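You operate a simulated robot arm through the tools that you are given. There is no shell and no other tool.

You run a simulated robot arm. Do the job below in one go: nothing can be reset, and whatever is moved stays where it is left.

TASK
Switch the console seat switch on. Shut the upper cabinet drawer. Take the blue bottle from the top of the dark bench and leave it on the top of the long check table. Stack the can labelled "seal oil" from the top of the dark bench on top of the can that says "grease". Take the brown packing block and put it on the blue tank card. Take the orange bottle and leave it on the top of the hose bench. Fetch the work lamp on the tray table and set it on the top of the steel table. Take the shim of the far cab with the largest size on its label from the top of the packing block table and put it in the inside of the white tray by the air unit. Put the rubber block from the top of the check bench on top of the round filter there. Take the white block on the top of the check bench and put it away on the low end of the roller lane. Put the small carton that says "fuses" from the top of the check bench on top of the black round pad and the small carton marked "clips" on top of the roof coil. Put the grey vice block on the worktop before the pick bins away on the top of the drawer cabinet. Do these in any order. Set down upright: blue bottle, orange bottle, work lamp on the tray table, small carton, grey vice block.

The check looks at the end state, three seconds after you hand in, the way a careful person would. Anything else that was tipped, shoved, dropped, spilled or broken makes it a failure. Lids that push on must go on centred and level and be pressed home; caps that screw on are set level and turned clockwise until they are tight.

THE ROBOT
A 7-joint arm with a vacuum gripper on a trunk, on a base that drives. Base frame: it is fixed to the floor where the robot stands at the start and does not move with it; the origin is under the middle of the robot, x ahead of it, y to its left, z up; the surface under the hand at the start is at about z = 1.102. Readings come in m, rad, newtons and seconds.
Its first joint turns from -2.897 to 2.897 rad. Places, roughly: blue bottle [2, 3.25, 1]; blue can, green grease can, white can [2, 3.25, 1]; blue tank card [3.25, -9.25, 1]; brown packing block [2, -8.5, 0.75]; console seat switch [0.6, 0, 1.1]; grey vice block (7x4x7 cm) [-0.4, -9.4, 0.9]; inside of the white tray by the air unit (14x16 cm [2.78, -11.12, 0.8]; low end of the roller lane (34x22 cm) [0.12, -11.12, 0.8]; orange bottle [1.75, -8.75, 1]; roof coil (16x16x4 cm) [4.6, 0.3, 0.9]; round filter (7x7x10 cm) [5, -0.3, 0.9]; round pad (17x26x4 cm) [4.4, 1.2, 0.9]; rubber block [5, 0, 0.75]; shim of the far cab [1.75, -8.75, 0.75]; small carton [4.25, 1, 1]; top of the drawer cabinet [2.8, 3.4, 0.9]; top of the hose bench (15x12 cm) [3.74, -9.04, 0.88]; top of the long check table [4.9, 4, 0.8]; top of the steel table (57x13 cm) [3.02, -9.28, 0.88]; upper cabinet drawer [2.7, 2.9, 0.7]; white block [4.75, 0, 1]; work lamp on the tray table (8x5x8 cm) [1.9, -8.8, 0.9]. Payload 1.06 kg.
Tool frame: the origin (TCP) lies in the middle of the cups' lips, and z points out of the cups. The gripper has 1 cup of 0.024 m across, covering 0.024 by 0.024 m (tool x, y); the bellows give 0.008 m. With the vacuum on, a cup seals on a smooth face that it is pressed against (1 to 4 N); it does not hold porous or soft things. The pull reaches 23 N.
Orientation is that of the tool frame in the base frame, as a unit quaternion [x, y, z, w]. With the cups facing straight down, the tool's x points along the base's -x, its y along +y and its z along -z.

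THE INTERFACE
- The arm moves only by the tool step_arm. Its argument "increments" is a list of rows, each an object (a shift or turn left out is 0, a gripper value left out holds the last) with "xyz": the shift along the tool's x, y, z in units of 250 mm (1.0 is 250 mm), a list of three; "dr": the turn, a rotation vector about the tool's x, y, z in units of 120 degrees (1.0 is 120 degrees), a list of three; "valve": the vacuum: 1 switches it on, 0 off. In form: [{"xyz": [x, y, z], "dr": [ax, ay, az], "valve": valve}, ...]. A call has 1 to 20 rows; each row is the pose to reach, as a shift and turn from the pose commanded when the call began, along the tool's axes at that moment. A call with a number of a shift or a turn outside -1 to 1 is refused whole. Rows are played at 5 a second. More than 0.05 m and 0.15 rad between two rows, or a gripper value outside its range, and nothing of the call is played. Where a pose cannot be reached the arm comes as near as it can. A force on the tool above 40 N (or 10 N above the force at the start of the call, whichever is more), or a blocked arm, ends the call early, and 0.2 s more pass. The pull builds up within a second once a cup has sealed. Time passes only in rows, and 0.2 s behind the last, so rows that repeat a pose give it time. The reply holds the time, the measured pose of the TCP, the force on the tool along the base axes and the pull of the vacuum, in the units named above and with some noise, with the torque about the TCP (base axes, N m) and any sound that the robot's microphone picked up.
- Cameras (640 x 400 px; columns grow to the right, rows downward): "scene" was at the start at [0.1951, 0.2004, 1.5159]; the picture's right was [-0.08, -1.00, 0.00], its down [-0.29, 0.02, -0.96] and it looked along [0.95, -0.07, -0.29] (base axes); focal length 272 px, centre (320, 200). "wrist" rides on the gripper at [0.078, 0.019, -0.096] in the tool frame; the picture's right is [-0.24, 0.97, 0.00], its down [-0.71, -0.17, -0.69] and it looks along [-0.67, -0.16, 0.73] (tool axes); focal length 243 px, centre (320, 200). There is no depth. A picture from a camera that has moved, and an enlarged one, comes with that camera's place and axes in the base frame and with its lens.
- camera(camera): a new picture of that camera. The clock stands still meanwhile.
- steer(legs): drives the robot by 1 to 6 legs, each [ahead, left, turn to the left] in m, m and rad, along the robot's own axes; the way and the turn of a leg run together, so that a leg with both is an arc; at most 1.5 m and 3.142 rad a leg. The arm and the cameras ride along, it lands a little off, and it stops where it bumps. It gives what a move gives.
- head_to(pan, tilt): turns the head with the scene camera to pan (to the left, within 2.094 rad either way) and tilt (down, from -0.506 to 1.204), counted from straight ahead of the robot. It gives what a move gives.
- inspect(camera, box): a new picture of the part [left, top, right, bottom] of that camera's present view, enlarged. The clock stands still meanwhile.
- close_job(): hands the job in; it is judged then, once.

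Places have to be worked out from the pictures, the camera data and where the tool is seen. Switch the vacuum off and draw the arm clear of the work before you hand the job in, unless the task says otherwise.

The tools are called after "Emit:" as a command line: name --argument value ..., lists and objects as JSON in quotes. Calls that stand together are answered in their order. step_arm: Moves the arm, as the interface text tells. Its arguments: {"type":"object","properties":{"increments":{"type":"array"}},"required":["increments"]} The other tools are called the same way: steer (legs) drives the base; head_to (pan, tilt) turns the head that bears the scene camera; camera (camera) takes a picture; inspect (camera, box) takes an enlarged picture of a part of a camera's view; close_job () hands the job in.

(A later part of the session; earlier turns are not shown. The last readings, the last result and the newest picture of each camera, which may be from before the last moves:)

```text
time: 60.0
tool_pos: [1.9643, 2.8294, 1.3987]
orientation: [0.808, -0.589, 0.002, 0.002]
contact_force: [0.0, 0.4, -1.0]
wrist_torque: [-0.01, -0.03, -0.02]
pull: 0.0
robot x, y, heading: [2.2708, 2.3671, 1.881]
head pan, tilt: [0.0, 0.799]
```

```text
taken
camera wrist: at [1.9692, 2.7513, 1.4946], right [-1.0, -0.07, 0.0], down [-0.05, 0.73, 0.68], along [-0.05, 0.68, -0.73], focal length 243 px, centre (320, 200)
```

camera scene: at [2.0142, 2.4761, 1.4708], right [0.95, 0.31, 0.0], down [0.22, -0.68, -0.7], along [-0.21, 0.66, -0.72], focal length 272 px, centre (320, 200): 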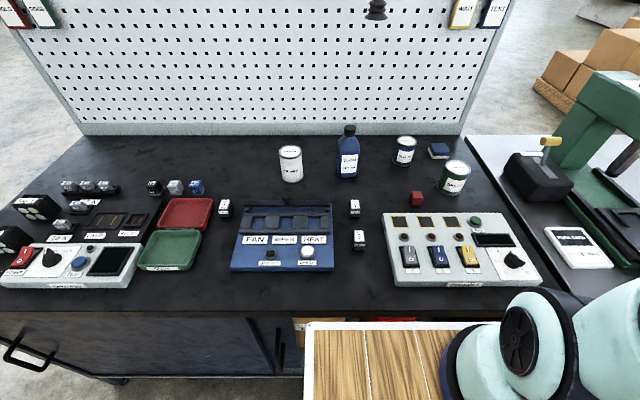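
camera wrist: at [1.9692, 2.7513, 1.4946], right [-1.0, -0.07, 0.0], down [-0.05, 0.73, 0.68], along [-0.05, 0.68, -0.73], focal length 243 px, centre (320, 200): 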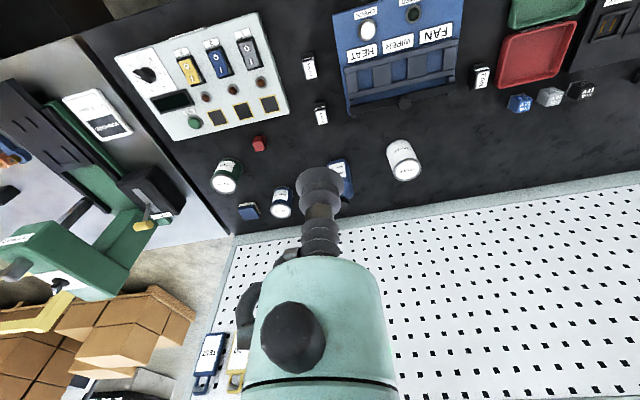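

The deck edge is now just short of the bench. I re-measure the cans from here.

Emit:
inspect --camera "scene" --box '[320, 110, 480, 210]'

Emit:
inspect --camera "wrist" --box '[200, 120, 440, 270]'

```text
4.00 times, centred on (400, 160) of scene
camera zoom: at [2.0142, 2.4761, 1.4708], right [0.95, 0.31, 0.0], down [0.22, -0.68, -0.7], along [-0.21, 0.66, -0.72], focal length 1087 px, centre (0, 360)
```

zoom: 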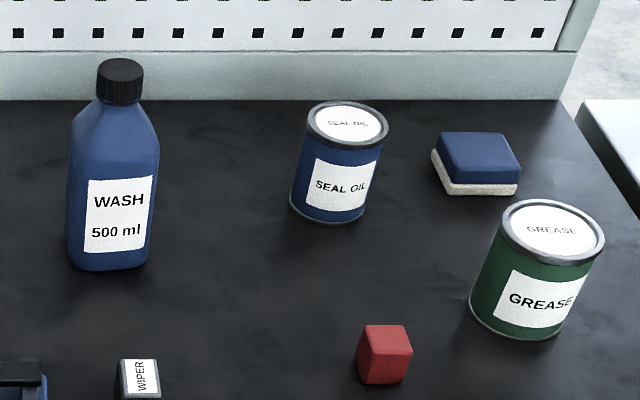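

```text
2.67 times, centred on (320, 195) of wrist
camera zoom: at [1.9692, 2.7513, 1.4946], right [-1.0, -0.07, 0.0], down [-0.05, 0.73, 0.68], along [-0.05, 0.68, -0.73], focal length 647 px, centre (320, 213)
```

zoom: 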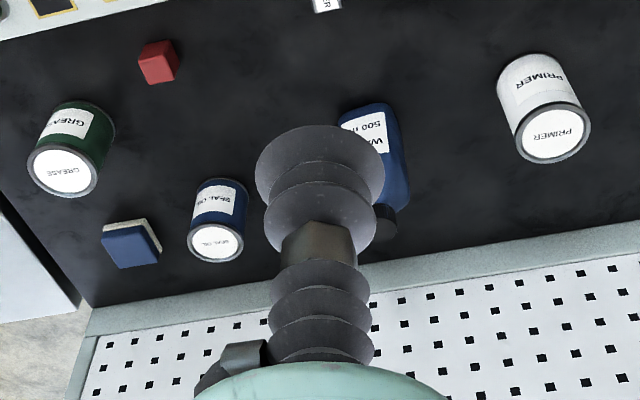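

Both lids measure z ≈ 0.937: SEAL OIL at (2.054, 3.337), GREASE at (2.218, 3.230). I move the hand over towards the blue can at a safe height.

Emit:
step_arm --increments '[{"xyz": [-0.13, -0.069, 0.05]}, {"xyz": [-0.26, -0.138, 0.1]}, {"xyz": [-0.39, -0.207, 0.15]}, {"xyz": [-0.52, -0.276, 0.2]}, {"xyz": [-0.65, -0.345, 0.25]}, {"xyz": [-0.78, -0.415, 0.3]}, {"xyz": [-0.912, -0.484, 0.35]}]'

Emit:
step_arm --increments '[{"xyz": [-0.13, -0.069, 0.08]}, {"xyz": [-0.26, -0.138, 0.16]}, {"xyz": [-0.39, -0.207, 0.24]}, {"xyz": [-0.52, -0.276, 0.32]}, {"xyz": [-0.65, -0.345, 0.4]}, {"xyz": [-0.78, -0.415, 0.5]}, {"xyz": [-0.911, -0.484, 0.6]}, {"xyz": [-0.911, -0.484, 0.75]}, {"xyz": [-0.911, -0.484, 0.9]}, {"xyz": [-0.911, -0.484, 0.95]}]'

Emit:
camera --camera "wrist"

Emit:
camera --camera "scene"

```text
time: 61.6
tool_pos: [2.0079, 3.0831, 1.3103]
orientation: [0.809, -0.588, 0.001, 0.002]
contact_force: [0.0, -0.2, 0.0]
wrist_torque: [0.06, 0.04, 0.01]
pull: 0.1
robot x, y, heading: [2.2632, 2.3715, 1.883]
head pan, tilt: [0.0, 0.799]
```

```text
time: 63.8
tool_pos: [2.0537, 3.3361, 1.0706]
orientation: [0.809, -0.588, 0.002, 0.001]
contact_force: [-0.5, -0.6, -0.5]
wrist_torque: [-0.02, -0.04, 0.01]
pull: 0.1
robot x, y, heading: [2.2686, 2.3677, 1.883]
head pan, tilt: [0.0, 0.799]
```

```text
taken
camera wrist: at [2.0599, 3.258, 1.1666], right [-1.0, -0.07, 0.0], down [-0.05, 0.73, 0.68], along [-0.05, 0.68, -0.73], focal length 243 px, centre (320, 200)
```

wrist: 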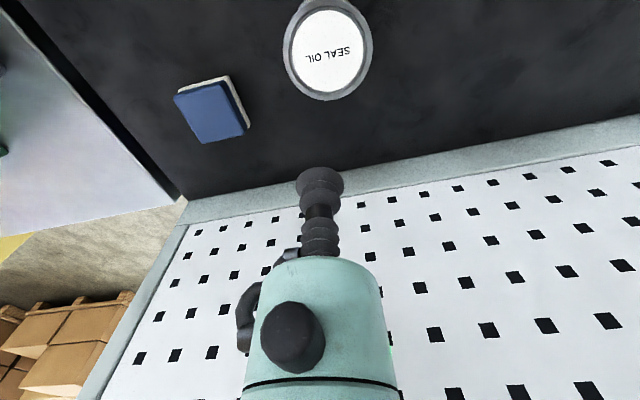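

```text
taken
camera scene: at [2.0142, 2.476, 1.4707], right [0.95, 0.31, 0.0], down [0.22, -0.68, -0.7], along [-0.21, 0.66, -0.72], focal length 272 px, centre (320, 200)
```

scene: 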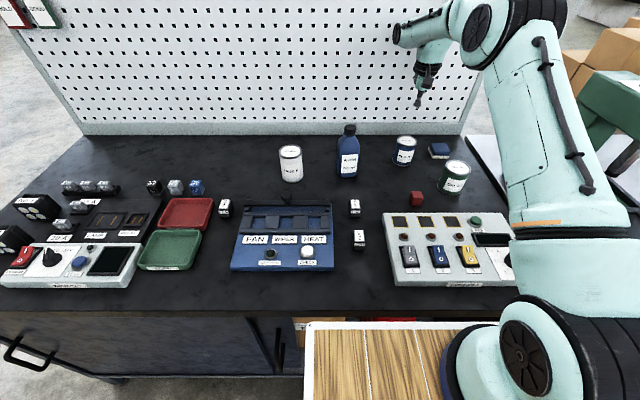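

From close up the lid appears at about (2.050, 3.303, 0.957), so the first depth estimate was off by 3 cm. I correct sideways and lower part way, then look again.

Emit:
step_arm --increments '[{"xyz": [0.06, 0.027, 0.06]}, {"xyz": [0.121, 0.0545, 0.14]}, {"xyz": [0.121, 0.0545, 0.24]}, {"xyz": [0.121, 0.0545, 0.28]}]'

Emit:
camera --camera "wrist"

Emit:
inspect --camera "scene" --box '[320, 60, 500, 210]'

```text
time: 64.8
tool_pos: [2.0499, 3.3046, 1.002]
orientation: [0.809, -0.588, 0.002, 0.003]
contact_force: [-0.4, -0.3, 0.1]
wrist_torque: [0.02, -0.03, -0.03]
pull: 0.0
robot x, y, heading: [2.2686, 2.3707, 1.882]
head pan, tilt: [0.0, 0.799]
```

```text
taken
camera wrist: at [2.056, 3.2246, 1.0975], right [-1.0, -0.07, 0.0], down [-0.05, 0.73, 0.68], along [-0.05, 0.68, -0.73], focal length 243 px, centre (320, 200)
```

wrist: 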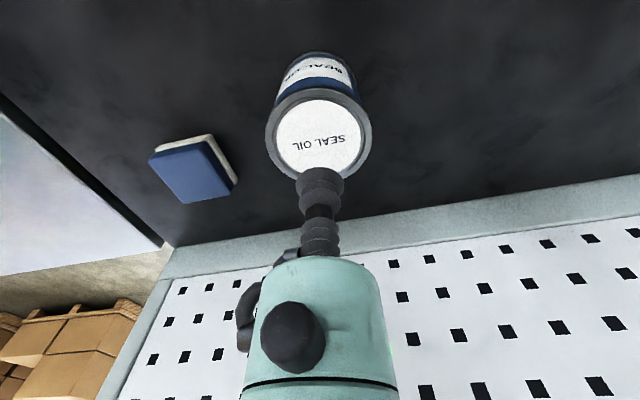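

```text
2.67 times, centred on (410, 135) of scene
camera zoom: at [2.0142, 2.476, 1.4707], right [0.95, 0.31, 0.0], down [0.22, -0.68, -0.7], along [-0.21, 0.66, -0.72], focal length 725 px, centre (80, 373)
```

zoom: 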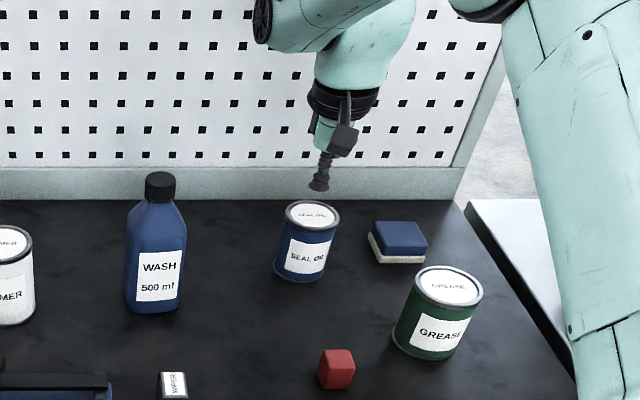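

Two independent views now agree on the lid at (2.0505, 3.301, 0.958), just under the cup. I descend with the vacuum on in small steps.

Emit:
step_arm --increments '[{"xyz": [0.013, 0.004, 0.08], "valve": 1}, {"xyz": [0.013, 0.004, 0.15], "valve": 1}, {"xyz": [0.013, 0.004, 0.17], "valve": 1}, {"xyz": [0.013, 0.004, 0.18], "valve": 1}, {"xyz": [0.013, 0.004, 0.188], "valve": 1}, {"xyz": [0.013, 0.004, 0.188], "valve": 1}, {"xyz": [0.013, 0.004, 0.188], "valve": 1}]'

```text
time: 66.4
tool_pos: [2.0499, 3.2999, 0.9561]
orientation: [0.808, -0.589, 0.0, 0.002]
contact_force: [-1.1, 4.6, 24.6]
wrist_torque: [0.03, -0.02, -0.01]
pull: 22.6
robot x, y, heading: [2.2684, 2.3711, 1.88]
head pan, tilt: [0.0, 0.799]
```

The cup sealed (22.6 N pull) at z ≈ 0.957. I lift the can and move part way to the side, keeping the grease can in the wrist view.

Emit:
step_arm --increments '[{"xyz": [0, 0, -0.06], "valve": 1}, {"xyz": [0, 0, -0.2], "valve": 1}, {"xyz": [0, 0, -0.4], "valve": 1}, {"xyz": [0, 0, -0.6], "valve": 1}, {"xyz": [0, 0, -0.8], "valve": 1}, {"xyz": [0.1, -0.15, -0.8], "valve": 1}, {"xyz": [0.2, -0.28, -0.8], "valve": 1}, {"xyz": [0.2, -0.28, -0.8], "valve": 1}]'

Emit:
camera --camera "wrist"

Emit:
camera --camera "scene"

```text
time: 68.2
tool_pos: [2.1331, 3.2749, 1.1539]
orientation: [0.808, -0.589, 0.002, 0.003]
contact_force: [0.5, -0.3, -2.6]
wrist_torque: [0.02, -0.03, -0.01]
pull: 22.7
robot x, y, heading: [2.2689, 2.3716, 1.888]
head pan, tilt: [0.0, 0.799]
```

```text
taken
camera wrist: at [2.1388, 3.1953, 1.2505], right [-1.0, -0.08, 0.0], down [-0.05, 0.73, 0.68], along [-0.05, 0.68, -0.73], focal length 243 px, centre (320, 200)
```

wrist: 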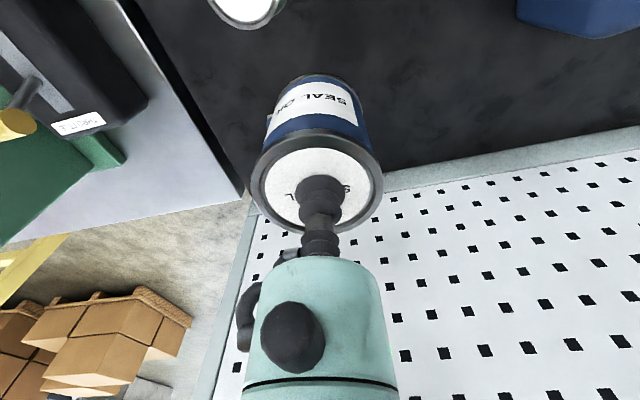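

```text
taken
camera scene: at [2.0141, 2.4763, 1.4707], right [0.95, 0.31, 0.0], down [0.22, -0.68, -0.7], along [-0.21, 0.66, -0.72], focal length 272 px, centre (320, 200)
```

scene: 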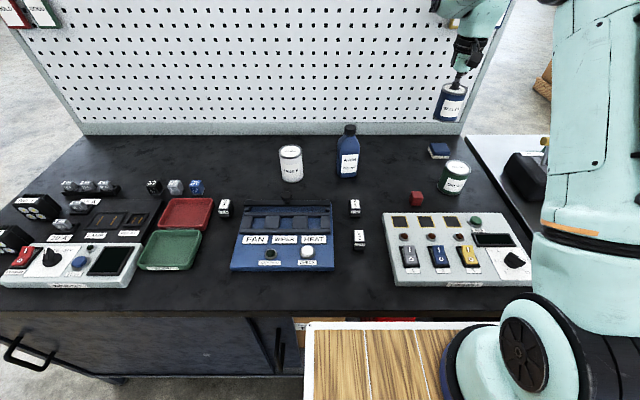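

The can is held, level. The grease lid is at the top edge of the wrist view, so I draw the hand back 11 cm to see it fully.

Emit:
step_arm --increments '[{"xyz": [0.15, 0.04, 0], "valve": 1}, {"xyz": [0.3, 0.08, 0], "valve": 1}, {"xyz": [0.45, 0.12, 0], "valve": 1}, {"xyz": [0.45, 0.12, 0], "valve": 1}]'

Emit:
camera --camera "wrist"

Emit:
inspect --camera "scene" --box '[360, 70, 520, 220]'

```text
time: 69.2
tool_pos: [2.1388, 3.159, 1.1536]
orientation: [0.809, -0.588, 0.002, 0.002]
contact_force: [-0.5, 0.5, -2.5]
wrist_torque: [0.0, 0.0, 0.02]
pull: 22.8
robot x, y, heading: [2.2657, 2.3693, 1.886]
head pan, tilt: [0.0, 0.799]
```

```text
taken
camera wrist: at [2.1448, 3.0799, 1.2501], right [-1.0, -0.07, 0.0], down [-0.05, 0.73, 0.68], along [-0.05, 0.68, -0.73], focal length 243 px, centre (320, 200)
```

wrist: 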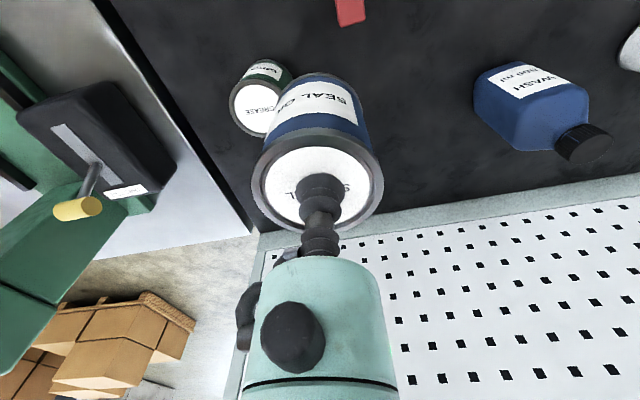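

```text
2.67 times, centred on (440, 145) of scene
camera zoom: at [2.0141, 2.4764, 1.4707], right [0.95, 0.31, 0.0], down [0.22, -0.68, -0.7], along [-0.21, 0.66, -0.72], focal length 725 px, centre (0, 347)
```

zoom: 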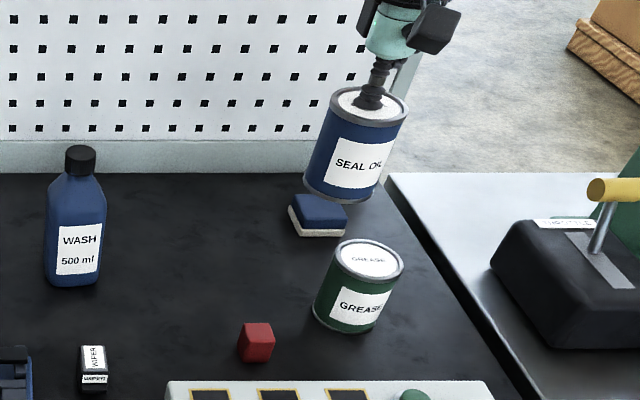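

I zoom in on the partly hidden grease lid.

Emit:
inspect --camera "wrist" --box '[200, 40, 360, 160]'

```text
3.33 times, centred on (280, 100) of wrist
camera zoom: at [2.1448, 3.0799, 1.2501], right [-1.0, -0.07, 0.0], down [-0.05, 0.73, 0.68], along [-0.05, 0.68, -0.73], focal length 809 px, centre (453, 533)
```

zoom: 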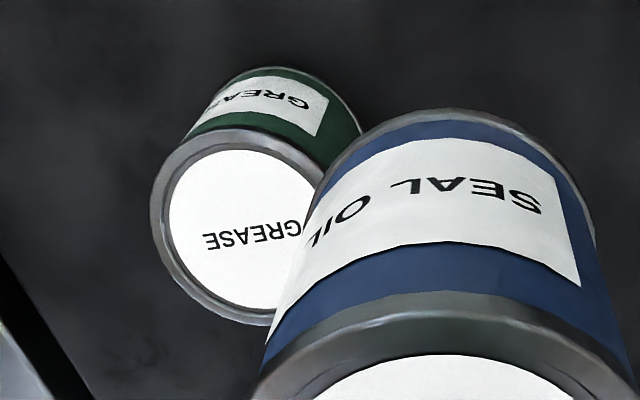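

Grease lid centre is (2.212, 3.206, 0.959); bench top ≈ 0.873, so each can is about 85 mm tall. I carry the blue can over it and lower to about 15 mm above.

Emit:
step_arm --increments '[{"xyz": [-0.03, -0.112, 0], "valve": 1}, {"xyz": [-0.06, -0.224, 0], "valve": 1}, {"xyz": [-0.089, -0.336, 0], "valve": 1}, {"xyz": [-0.089, -0.336, 0.1], "valve": 1}, {"xyz": [-0.089, -0.336, 0.22], "valve": 1}, {"xyz": [-0.089, -0.336, 0.32], "valve": 1}, {"xyz": [-0.089, -0.336, 0.37], "valve": 1}, {"xyz": [-0.089, -0.336, 0.37], "valve": 1}]'

Emit:
camera --camera "wrist"

Emit:
inspect --camera "scene" --box '[380, 70, 540, 220]'

```text
time: 71.0
tool_pos: [2.2124, 3.2056, 1.0632]
orientation: [0.809, -0.588, 0.002, 0.002]
contact_force: [-0.9, -0.1, -2.6]
wrist_torque: [-0.04, 0.01, 0.0]
pull: 23.4
robot x, y, heading: [2.2684, 2.3712, 1.886]
head pan, tilt: [0.0, 0.799]
```

```text
taken
camera wrist: at [2.218, 3.1261, 1.1576], right [-1.0, -0.07, 0.0], down [-0.05, 0.73, 0.68], along [-0.05, 0.68, -0.73], focal length 243 px, centre (320, 200)
```

wrist: 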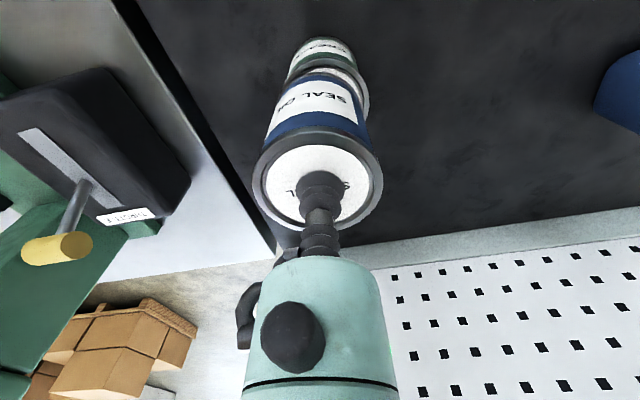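

```text
2.67 times, centred on (460, 145) of scene
camera zoom: at [2.0141, 2.4762, 1.4707], right [0.95, 0.31, 0.0], down [0.22, -0.68, -0.7], along [-0.21, 0.66, -0.72], focal length 725 px, centre (-53, 347)
```

zoom: 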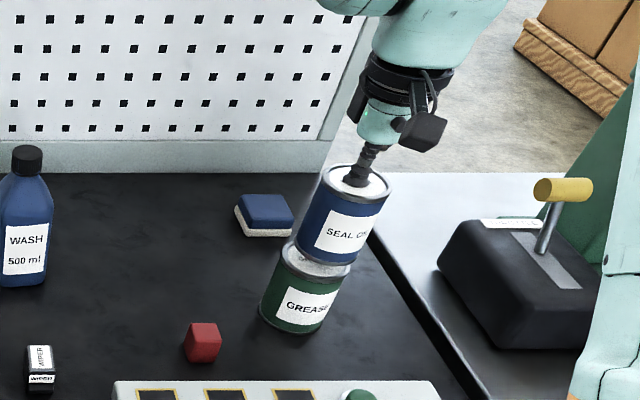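

The can is lined up over the grease can. I lower in small steps and watch the force.

Emit:
step_arm --increments '[{"xyz": [0, 0, 0.02], "valve": 1}, {"xyz": [0, 0, 0.04], "valve": 1}, {"xyz": [0, 0, 0.055], "valve": 1}, {"xyz": [0, 0, 0.055], "valve": 1}]'

```text
time: 72.0
tool_pos: [2.2122, 3.2039, 1.0482]
orientation: [0.809, -0.588, 0.002, 0.003]
contact_force: [-0.7, 0.5, -3.3]
wrist_torque: [0.01, -0.04, -0.03]
pull: 22.7
robot x, y, heading: [2.2659, 2.3697, 1.884]
head pan, tilt: [0.0, 0.799]
```

Still hanging freely at 1.048; I go on down in 1.5 mm steps.

Emit:
step_arm --increments '[{"xyz": [0, 0, 0.008], "valve": 1}, {"xyz": [0, 0, 0.014], "valve": 1}, {"xyz": [0, 0, 0.02], "valve": 1}, {"xyz": [0, 0, 0.02], "valve": 1}]'

```text
time: 73.0
tool_pos: [2.2113, 3.2048, 1.0442]
orientation: [0.808, -0.589, 0.0, 0.002]
contact_force: [-2.5, 2.7, 19.0]
wrist_torque: [-0.02, -0.03, 0.01]
pull: 22.8
robot x, y, heading: [2.2712, 2.368, 1.885]
head pan, tilt: [0.0, 0.799]
```

Contact at 1.044 as expected. I release, wait for the pull to fall, and rise.

Emit:
step_arm --increments '[{"xyz": [0, 0, 0], "valve": 0}, {"xyz": [0, 0, 0], "valve": 0}, {"xyz": [0, 0, 0], "valve": 0}, {"xyz": [0, 0, -0.02], "valve": 0}, {"xyz": [0, 0, -0.06], "valve": 0}, {"xyz": [0, 0, -0.15], "valve": 0}, {"xyz": [0, 0, -0.3], "valve": 0}, {"xyz": [0, 0, -0.45], "valve": 0}]'

Emit:
camera --camera "wrist"

Emit:
inspect --camera "scene" --box '[300, 70, 540, 220]'

```text
time: 74.8
tool_pos: [2.2107, 3.2056, 1.1576]
orientation: [0.809, -0.588, 0.002, 0.002]
contact_force: [0.2, 0.8, -0.9]
wrist_torque: [-0.03, -0.01, -0.01]
pull: 0.0
robot x, y, heading: [2.2656, 2.3739, 1.884]
head pan, tilt: [0.0, 0.799]
```

```text
taken
camera wrist: at [2.2175, 3.1272, 1.2532], right [-1.0, -0.07, 0.0], down [-0.05, 0.73, 0.68], along [-0.05, 0.68, -0.73], focal length 243 px, centre (320, 200)
```

wrist: 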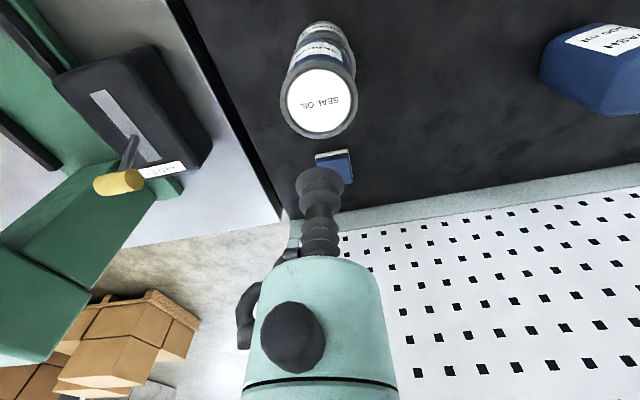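

```text
2.67 times, centred on (420, 145) of scene
camera zoom: at [2.0141, 2.4764, 1.4707], right [0.95, 0.31, 0.0], down [0.22, -0.68, -0.7], along [-0.21, 0.66, -0.72], focal length 725 px, centre (53, 347)
```

zoom: 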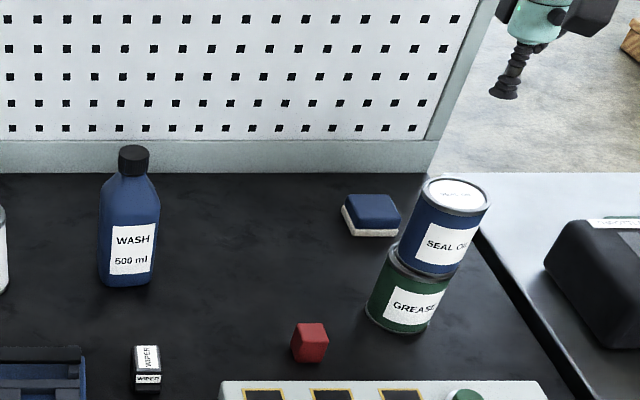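

The stack is centred and stable. Next the drawer: I raise the hand and turn the head right to see it.

Emit:
step_arm --increments '[{"xyz": [0.1, 0.05, -0.15]}, {"xyz": [0.2, 0.1, -0.3]}, {"xyz": [0.35, 0.15, -0.4]}, {"xyz": [0.5, 0.2, -0.5]}, {"xyz": [0.65, 0.25, -0.6]}, {"xyz": [0.8, 0.3, -0.7]}, {"xyz": [0.95, 0.35, -0.8]}, {"xyz": [0.95, 0.35, -0.8]}]'

Emit:
head_to --pan -0.9 --tilt 0.7

Emit:
camera --camera "scene"

Emit:
head_to --pan -1.7 --tilt 0.6

Emit:
camera --camera "scene"

Emit:
head_to --pan -2.09 --tilt 0.8

Emit:
camera --camera "scene"

```text
time: 76.6
tool_pos: [2.201, 2.9535, 1.3559]
orientation: [0.809, -0.588, 0.002, 0.002]
contact_force: [-0.1, 0.7, -0.3]
wrist_torque: [0.0, 0.01, 0.02]
pull: 0.1
robot x, y, heading: [2.2666, 2.3702, 1.883]
head pan, tilt: [0.0, 0.799]
```

```text
time: 77.8
tool_pos: [2.2011, 2.9538, 1.3564]
orientation: [0.809, -0.588, 0.001, 0.002]
contact_force: [0.3, -1.0, -0.7]
wrist_torque: [0.0, 0.02, 0.01]
pull: 0.1
robot x, y, heading: [2.2654, 2.3726, 1.878]
head pan, tilt: [-0.901, 0.7]
```

```text
taken
camera scene: at [2.086, 2.47, 1.479], right [0.83, -0.55, 0.0], down [-0.36, -0.54, -0.76], along [0.42, 0.64, -0.64], focal length 272 px, centre (320, 200)
```

scene: 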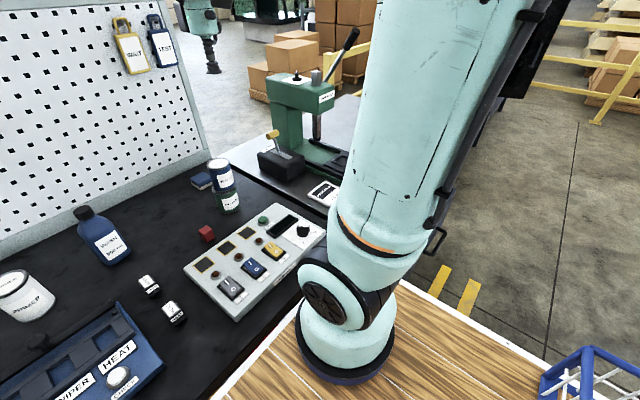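

```text
time: 78.9
tool_pos: [2.2007, 2.9545, 1.3575]
orientation: [0.809, -0.588, 0.002, 0.002]
contact_force: [-0.2, 0.7, 0.1]
wrist_torque: [0.02, -0.01, 0.05]
pull: 0.1
robot x, y, heading: [2.2636, 2.3693, 1.884]
head pan, tilt: [-1.7, 0.6]
```

```text
taken
camera scene: at [2.1258, 2.4154, 1.4876], right [0.18, -0.98, 0.0], down [-0.56, -0.1, -0.82], along [0.81, 0.15, -0.57], focal length 272 px, centre (320, 200)
```

scene: 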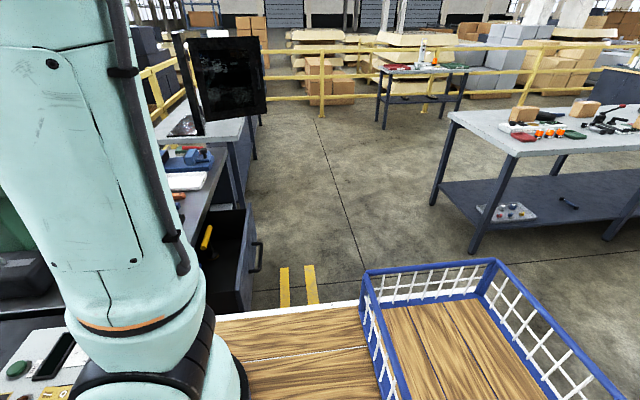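

```text
time: 79.8
tool_pos: [2.2016, 2.9536, 1.3569]
orientation: [0.808, -0.589, 0.001, 0.003]
contact_force: [-0.1, -0.4, -1.0]
wrist_torque: [-0.03, 0.01, 0.0]
pull: 0.1
robot x, y, heading: [2.2647, 2.3727, 1.881]
head pan, tilt: [-2.089, 0.799]
```

```text
taken
camera scene: at [2.1179, 2.3828, 1.4708], right [-0.2, -0.98, 0.0], down [-0.7, 0.15, -0.7], along [0.68, -0.14, -0.72], focal length 272 px, centre (320, 200)
```

scene: 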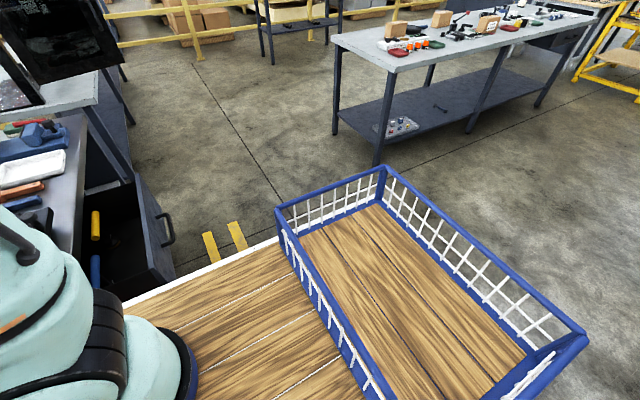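

The floor to my right is open, and the drawer stands out about 25 cm. I back off from the bench, then slide right to stand in front of the drawer.

Emit:
steer --legs '[[-0.32, 0, 0], [0, -0.58, 0]]'

Emit:
head_to --pan -0.3 --tilt 0.8

Emit:
camera --camera "scene"

Emit:
camera --camera "wrist"

```text
time: 84.8
tool_pos: [2.8502, 2.8229, 1.3572]
orientation: [0.809, -0.588, 0.002, 0.003]
contact_force: [0.5, 0.1, -0.9]
wrist_torque: [-0.03, 0.01, 0.0]
pull: 0.0
robot x, y, heading: [2.9157, 2.2396, 1.886]
head pan, tilt: [-2.089, 0.799]
```

```text
time: 86.6
tool_pos: [2.8496, 2.8219, 1.3573]
orientation: [0.808, -0.589, 0.002, 0.002]
contact_force: [-0.5, 0.7, 0.1]
wrist_torque: [-0.02, -0.01, -0.01]
pull: 0.1
robot x, y, heading: [2.9169, 2.2377, 1.882]
head pan, tilt: [-0.3, 0.799]
```

```text
taken
camera scene: at [2.686, 2.3489, 1.4707], right [1.0, 0.01, 0.0], down [0.01, -0.72, -0.7], along [-0.01, 0.7, -0.72], focal length 272 px, centre (320, 200)
```

scene: 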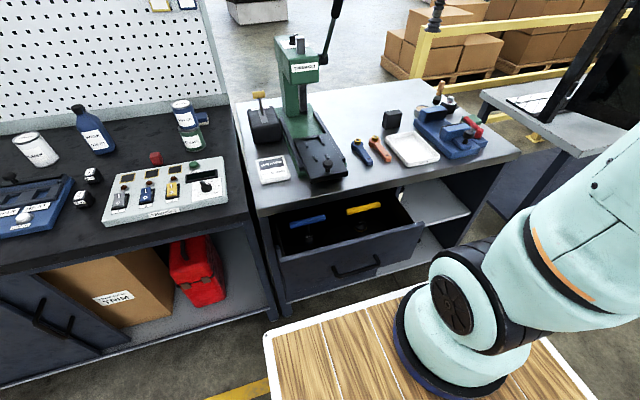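

```text
taken
camera wrist: at [2.8547, 2.7438, 1.4526], right [-1.0, -0.07, 0.0], down [-0.05, 0.73, 0.68], along [-0.05, 0.68, -0.73], focal length 243 px, centre (320, 200)
```

wrist: 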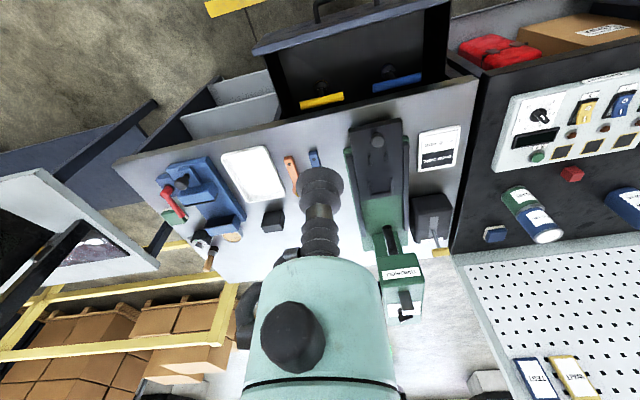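

Drawer front measures: top edge from (2.56, 2.76) to (3.00, 2.88) at z≈0.80, so about 12–15 cm open. I want a bit more room to tilt the hand, so I check behind me first.

Emit:
head_to --pan 2.09 --tilt 0.7

Emit:
camera --camera "scene"

Emit:
head_to --pan -2.09 --tilt 0.5

Emit:
camera --camera "scene"

```text
time: 88.8
tool_pos: [2.8481, 2.8233, 1.3578]
orientation: [0.809, -0.588, 0.002, 0.002]
contact_force: [0.3, -0.2, -0.4]
wrist_torque: [-0.03, 0.0, -0.02]
pull: 0.1
robot x, y, heading: [2.9173, 2.2443, 1.882]
head pan, tilt: [2.089, 0.7]
```

```text
taken
camera scene: at [2.6295, 2.2056, 1.479], right [-0.74, 0.68, 0.0], down [0.43, 0.48, -0.76], along [-0.52, -0.56, -0.64], focal length 272 px, centre (320, 200)
```

scene: 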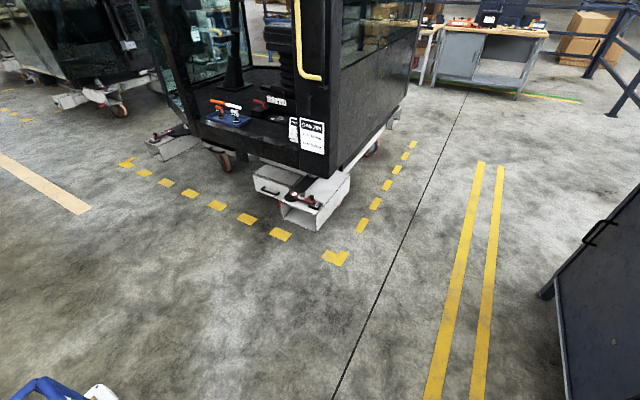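

```text
time: 92.2
tool_pos: [2.8485, 2.8231, 1.357]
orientation: [0.809, -0.588, 0.002, 0.002]
contact_force: [0.2, 0.6, 0.9]
wrist_torque: [-0.01, 0.02, 0.0]
pull: 0.0
robot x, y, heading: [2.9146, 2.2387, 1.88]
head pan, tilt: [-2.089, 0.499]
```

```text
taken
camera scene: at [2.7759, 2.2497, 1.4967], right [-0.2, -0.98, 0.0], down [-0.47, 0.1, -0.88], along [0.86, -0.18, -0.48], focal length 272 px, centre (320, 200)
```

scene: 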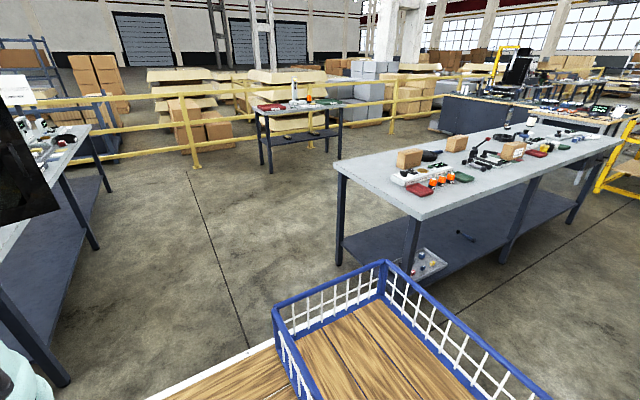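

There's ample room behind. I back up 20 cm, then lower and tilt the hand forward by 60°.

Emit:
steer --legs '[[-0.2, 0, 0]]'

Emit:
head_to --pan -0.4 --tilt 0.8

Emit:
step_arm --increments '[{"xyz": [-0.04, 0, 0.1], "dr": [0, -0.05, 0]}, {"xyz": [-0.08, 0, 0.2], "dr": [0, -0.1, 0]}, {"xyz": [-0.12, 0.02, 0.3], "dr": [0, -0.15, 0]}, {"xyz": [-0.16, 0.04, 0.4], "dr": [0, -0.2, 0]}, {"xyz": [-0.2, 0.08, 0.5], "dr": [0, -0.25, 0]}, {"xyz": [-0.24, 0.12, 0.6], "dr": [0, -0.3, 0]}, {"xyz": [-0.28, 0.16, 0.7], "dr": [0, -0.35, 0]}, {"xyz": [-0.32, 0.2, 0.8], "dr": [0, -0.4, 0]}, {"xyz": [-0.36, 0.24, 0.9], "dr": [0, -0.45, 0]}, {"xyz": [-0.4, 0.26, 1.0], "dr": [0, -0.5, 0]}, {"xyz": [-0.4, 0.26, 1.0], "dr": [0, -0.5, 0]}]'

Emit:
camera --camera "scene"

Emit:
camera --camera "wrist"

```text
time: 93.8
tool_pos: [2.9118, 2.6319, 1.3576]
orientation: [0.808, -0.589, 0.002, 0.002]
contact_force: [0.3, 0.2, 0.1]
wrist_torque: [0.05, 0.02, 0.0]
pull: 0.1
robot x, y, heading: [2.9784, 2.0476, 1.876]
head pan, tilt: [-2.089, 0.499]
```

```text
time: 95.5
tool_pos: [2.9105, 2.6321, 1.3574]
orientation: [0.808, -0.589, 0.002, 0.002]
contact_force: [0.4, 0.1, 0.1]
wrist_torque: [0.01, 0.01, 0.0]
pull: 0.2
robot x, y, heading: [2.9745, 2.0504, 1.886]
head pan, tilt: [-0.4, 0.799]
```

```text
time: 97.9
tool_pos: [2.829, 2.7148, 1.1053]
orientation: [0.714, -0.505, -0.395, -0.282]
contact_force: [0.4, 1.0, -0.6]
wrist_torque: [0.01, -0.01, 0.04]
pull: 0.1
out of reach, approached as far as the arm can: row 9, 10, 11
robot x, y, heading: [2.9752, 2.045, 1.882]
head pan, tilt: [-0.4, 0.799]
```

```text
taken
camera scene: at [2.756, 2.1596, 1.4708], right [1.0, -0.09, 0.0], down [-0.06, -0.71, -0.7], along [0.06, 0.69, -0.72], focal length 272 px, centre (320, 200)
```

scene: 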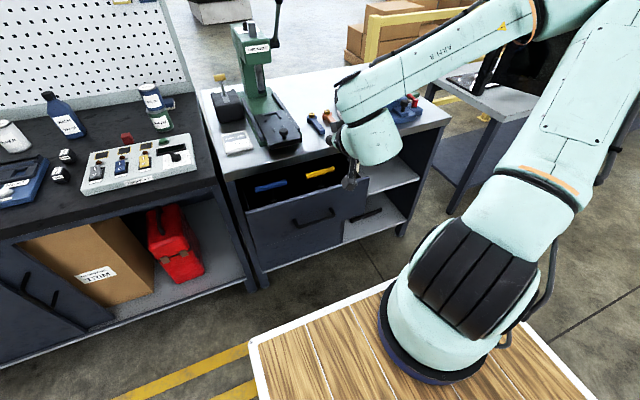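

```text
taken
camera wrist: at [2.8507, 2.5933, 1.0886], right [-0.96, -0.2, 0.2], down [0.23, -0.14, 0.96], along [-0.17, 0.97, 0.18], focal length 243 px, centre (320, 200)
```

wrist: 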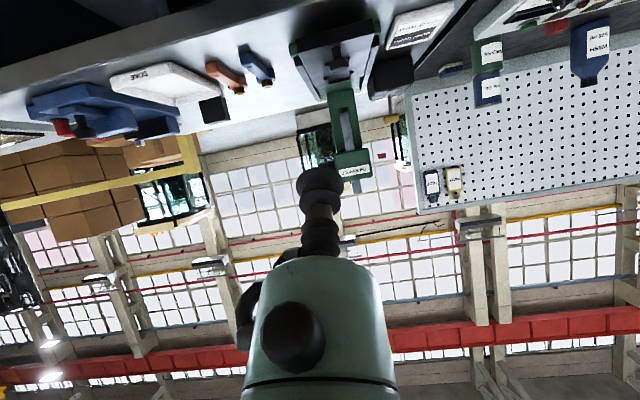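

Tilt reached 58° but near the reach limit, so I use 45° and lower the hand in front of the drawer.

Emit:
step_arm --increments '[{"xyz": [0.108, 0.01, 0.082], "dr": [0, 0.02, 0]}, {"xyz": [0.216, 0.02, 0.164], "dr": [0, 0.04, 0]}, {"xyz": [0.323, 0.03, 0.246], "dr": [0, 0.06, 0]}, {"xyz": [0.431, 0.04, 0.328], "dr": [0, 0.08, 0]}, {"xyz": [0.539, 0.05, 0.41], "dr": [0, 0.1, 0]}, {"xyz": [0.646, 0.06, 0.492], "dr": [0, 0.115, 0]}, {"xyz": [0.754, 0.07, 0.574], "dr": [0, 0.125, 0]}, {"xyz": [0.754, 0.07, 0.574], "dr": [0, 0.125, 0]}]'

Emit:
camera --camera "scene"

Emit:
camera --camera "wrist"

```text
time: 99.7
tool_pos: [2.8017, 2.734, 0.8678]
orientation: [0.747, -0.545, -0.307, -0.224]
contact_force: [-0.4, -0.7, -0.8]
wrist_torque: [-0.02, 0.02, 0.01]
pull: 0.1
robot x, y, heading: [2.9772, 2.0545, 1.882]
head pan, tilt: [-0.4, 0.799]
```

```text
taken
camera scene: at [2.7554, 2.1587, 1.4707], right [1.0, -0.09, 0.0], down [-0.06, -0.71, -0.7], along [0.06, 0.69, -0.72], focal length 272 px, centre (320, 200)
```

scene: 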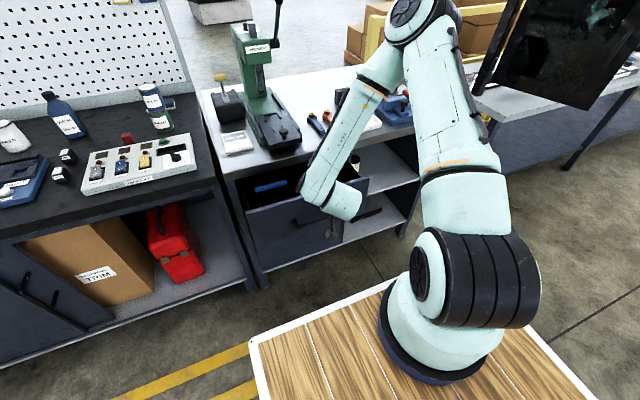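

```text
taken
camera wrist: at [2.8209, 2.6126, 0.8809], right [-0.98, -0.14, 0.17], down [0.16, 0.07, 0.98], along [-0.15, 0.99, -0.05], focal length 243 px, centre (320, 200)
```

wrist: 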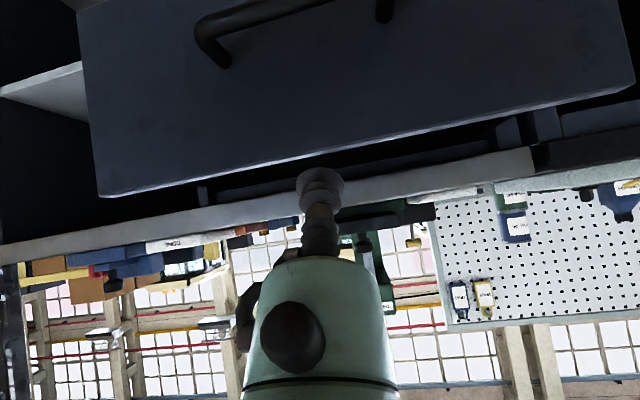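

The cup is centred on the drawer and just above its front edge; the handle top is near z 0.755 and the panel top near 0.82. I lower to z≈0.79 just in front of the panel.

Emit:
step_arm --increments '[{"xyz": [0.045, 0, 0.1]}, {"xyz": [0.09, 0, 0.2]}, {"xyz": [0.136, 0, 0.305]}, {"xyz": [0.136, 0, 0.305]}]'

Emit:
camera --camera "wrist"

Emit:
inspect --camera "scene" --box '[220, 110, 440, 290]'

```text
time: 100.7
tool_pos: [2.7925, 2.7625, 0.791]
orientation: [0.748, -0.544, -0.309, -0.222]
contact_force: [0.1, -0.3, -0.5]
wrist_torque: [0.02, -0.01, -0.01]
pull: 0.0
robot x, y, heading: [2.977, 2.0516, 1.878]
head pan, tilt: [-0.4, 0.799]
```

```text
taken
camera wrist: at [2.8115, 2.6409, 0.804], right [-0.98, -0.14, 0.17], down [0.16, 0.07, 0.98], along [-0.15, 0.99, -0.05], focal length 243 px, centre (320, 200)
```

wrist: 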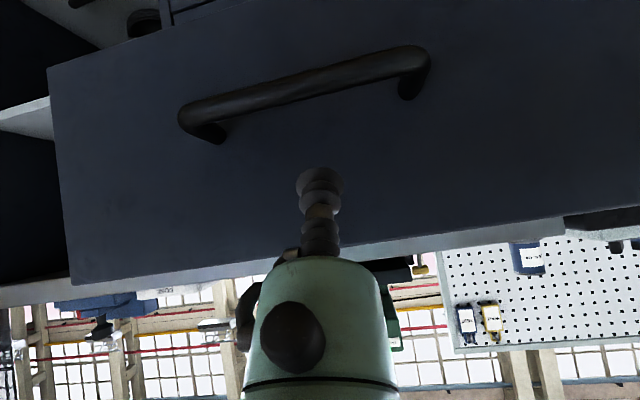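

```text
2.22 times, centred on (330, 200) of scene
camera zoom: at [2.7554, 2.1587, 1.4707], right [1.0, -0.09, 0.0], down [-0.06, -0.71, -0.7], along [0.06, 0.69, -0.72], focal length 604 px, centre (298, 200)
```

zoom: 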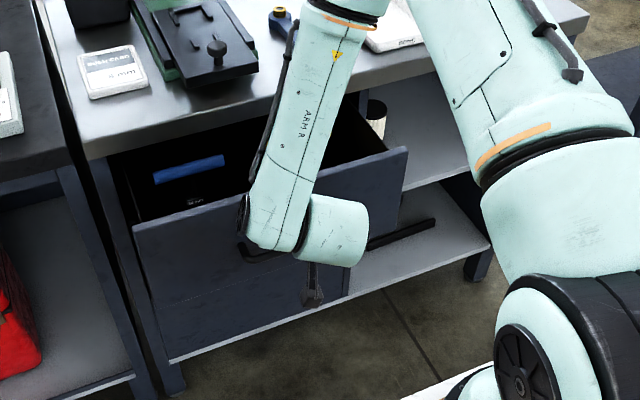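

Now I push straight forward in small steps, watching for the stop when the drawer meets the cabinet.

Emit:
step_arm --increments '[{"xyz": [-0.06, 0, 0.06]}, {"xyz": [-0.11, 0, 0.11]}, {"xyz": [-0.15, 0, 0.15]}, {"xyz": [-0.19, 0, 0.19]}, {"xyz": [-0.23, 0, 0.23]}, {"xyz": [-0.27, 0, 0.27]}, {"xyz": [-0.31, 0, 0.31]}, {"xyz": [-0.34, 0, 0.34]}]'

Emit:
camera --camera "wrist"

Emit:
camera --camera "scene"

```text
time: 102.5
tool_pos: [2.7547, 2.8769, 0.7912]
orientation: [0.747, -0.545, -0.307, -0.223]
contact_force: [0.1, -0.4, 0.4]
wrist_torque: [-0.02, 0.01, 0.0]
pull: 0.1
robot x, y, heading: [2.9764, 2.0504, 1.876]
head pan, tilt: [-0.4, 0.799]
```

```text
taken
camera wrist: at [2.7745, 2.7554, 0.8041], right [-0.98, -0.14, 0.17], down [0.16, 0.07, 0.98], along [-0.15, 0.99, -0.05], focal length 243 px, centre (320, 200)
```

wrist: 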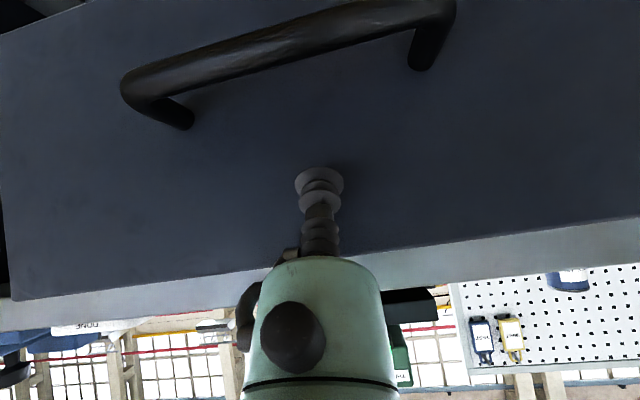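

```text
taken
camera scene: at [2.7554, 2.1587, 1.4707], right [1.0, -0.09, 0.0], down [-0.06, -0.71, -0.7], along [0.06, 0.69, -0.72], focal length 272 px, centre (320, 200)
```

scene: 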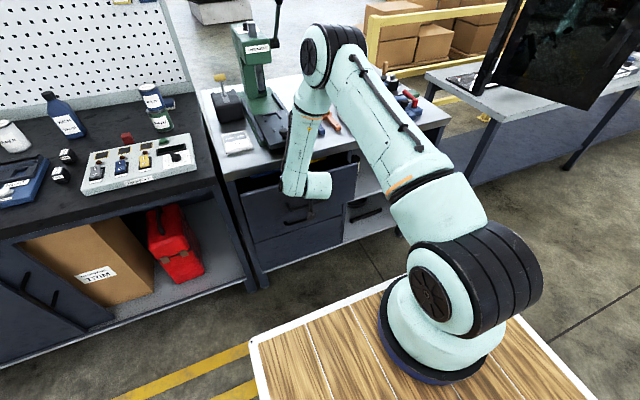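

No force yet after 12 cm; I check whether I've reached the panel.

Emit:
inspect --camera "scene" --box '[220, 110, 440, 290]'

Emit:
inspect --camera "wrist" --box '[240, 120, 400, 270]'

```text
2.22 times, centred on (330, 200) of scene
camera zoom: at [2.7554, 2.1587, 1.4707], right [1.0, -0.09, 0.0], down [-0.06, -0.71, -0.7], along [0.06, 0.69, -0.72], focal length 604 px, centre (298, 200)
```

zoom: 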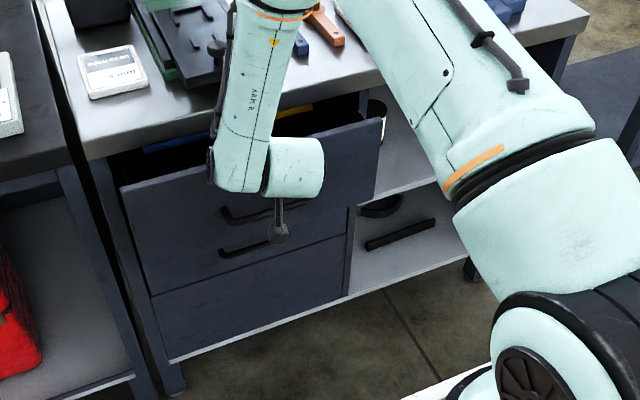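

```text
2.67 times, centred on (320, 195) of wrist
camera zoom: at [2.7745, 2.7554, 0.8041], right [-0.98, -0.14, 0.17], down [0.16, 0.07, 0.98], along [-0.15, 0.99, -0.05], focal length 647 px, centre (320, 213)
```

zoom: 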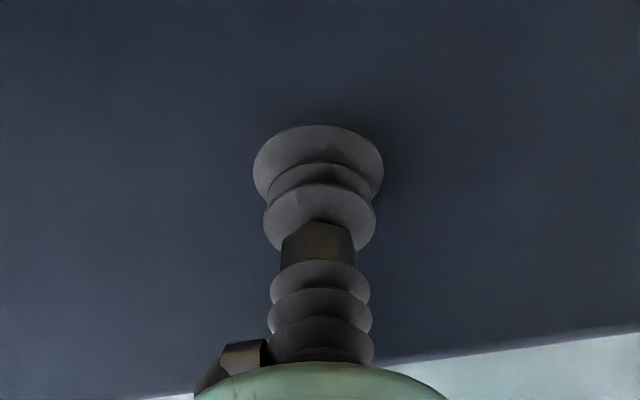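

The drawer is moving in with almost no resistance; I keep pushing until it stops.

Emit:
step_arm --increments '[{"xyz": [-0.04, 0, 0.04]}, {"xyz": [-0.08, 0, 0.08]}, {"xyz": [-0.11, 0, 0.11]}, {"xyz": [-0.14, 0, 0.14]}, {"xyz": [-0.17, 0, 0.17]}, {"xyz": [-0.2, 0, 0.2]}, {"xyz": [-0.23, 0, 0.23]}]'

Emit:
camera --camera "wrist"

Emit:
inspect --camera "scene" --box '[220, 110, 440, 290]'

```text
time: 104.1
tool_pos: [2.7305, 2.955, 0.7908]
orientation: [0.747, -0.546, -0.307, -0.224]
contact_force: [-0.1, -0.3, -0.6]
wrist_torque: [0.0, -0.01, -0.01]
pull: 0.1
robot x, y, heading: [2.9739, 2.0497, 1.88]
head pan, tilt: [-0.4, 0.799]
```

```text
taken
camera wrist: at [2.7502, 2.8328, 0.8029], right [-0.98, -0.14, 0.17], down [0.16, 0.07, 0.98], along [-0.15, 0.99, -0.05], focal length 243 px, centre (320, 200)
```

wrist: 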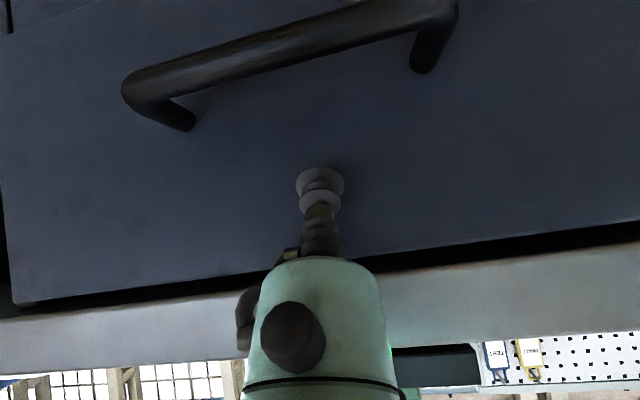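

```text
2.22 times, centred on (330, 200) of scene
camera zoom: at [2.7554, 2.1587, 1.4707], right [1.0, -0.09, 0.0], down [-0.06, -0.71, -0.7], along [0.06, 0.69, -0.72], focal length 604 px, centre (298, 200)
```

zoom: 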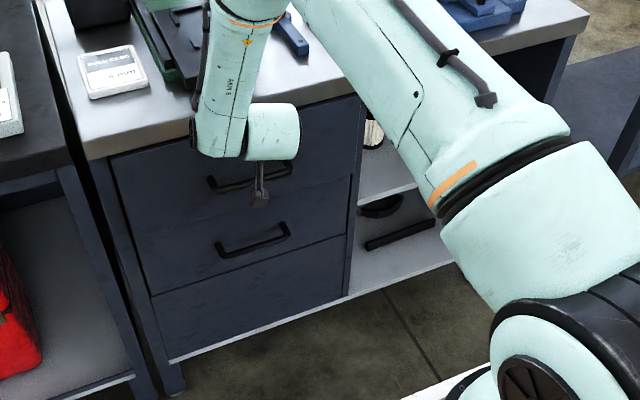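

The upper drawer looks nearly flush with the lower one. I push a bit more to feel the end stop.

Emit:
step_arm --increments '[{"xyz": [-0.02, 0, 0.02]}, {"xyz": [-0.04, 0, 0.04]}, {"xyz": [-0.06, 0, 0.06]}, {"xyz": [-0.08, 0, 0.08]}, {"xyz": [-0.1, 0, 0.1]}]'

Emit:
inspect --camera "scene" --box '[220, 110, 440, 290]'

```text
time: 104.9
tool_pos: [2.7255, 2.9702, 0.7887]
orientation: [0.747, -0.547, -0.305, -0.222]
contact_force: [5.7, -20.5, 11.2]
wrist_torque: [1.23, 0.53, 0.35]
pull: 0.1
robot x, y, heading: [2.9778, 2.0456, 1.882]
head pan, tilt: [-0.4, 0.799]
stopped in row 4: the force on the tool passed its limit at 55 N (the readings are from after the stop); the commanded pose is now the measured one
```

```text
2.22 times, centred on (330, 200) of scene
camera zoom: at [2.7558, 2.157, 1.4709], right [1.0, -0.09, 0.0], down [-0.06, -0.71, -0.7], along [0.06, 0.69, -0.72], focal length 604 px, centre (298, 200)
```

zoom: 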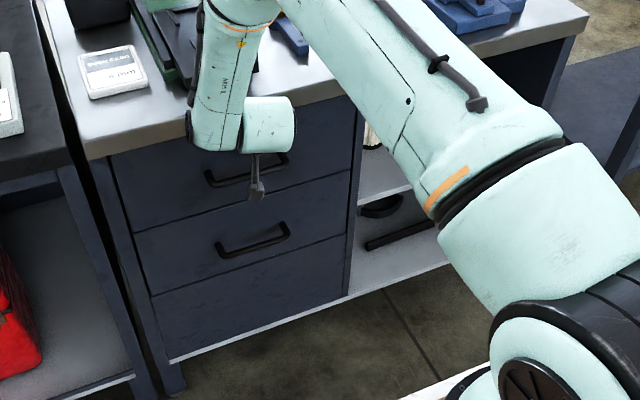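

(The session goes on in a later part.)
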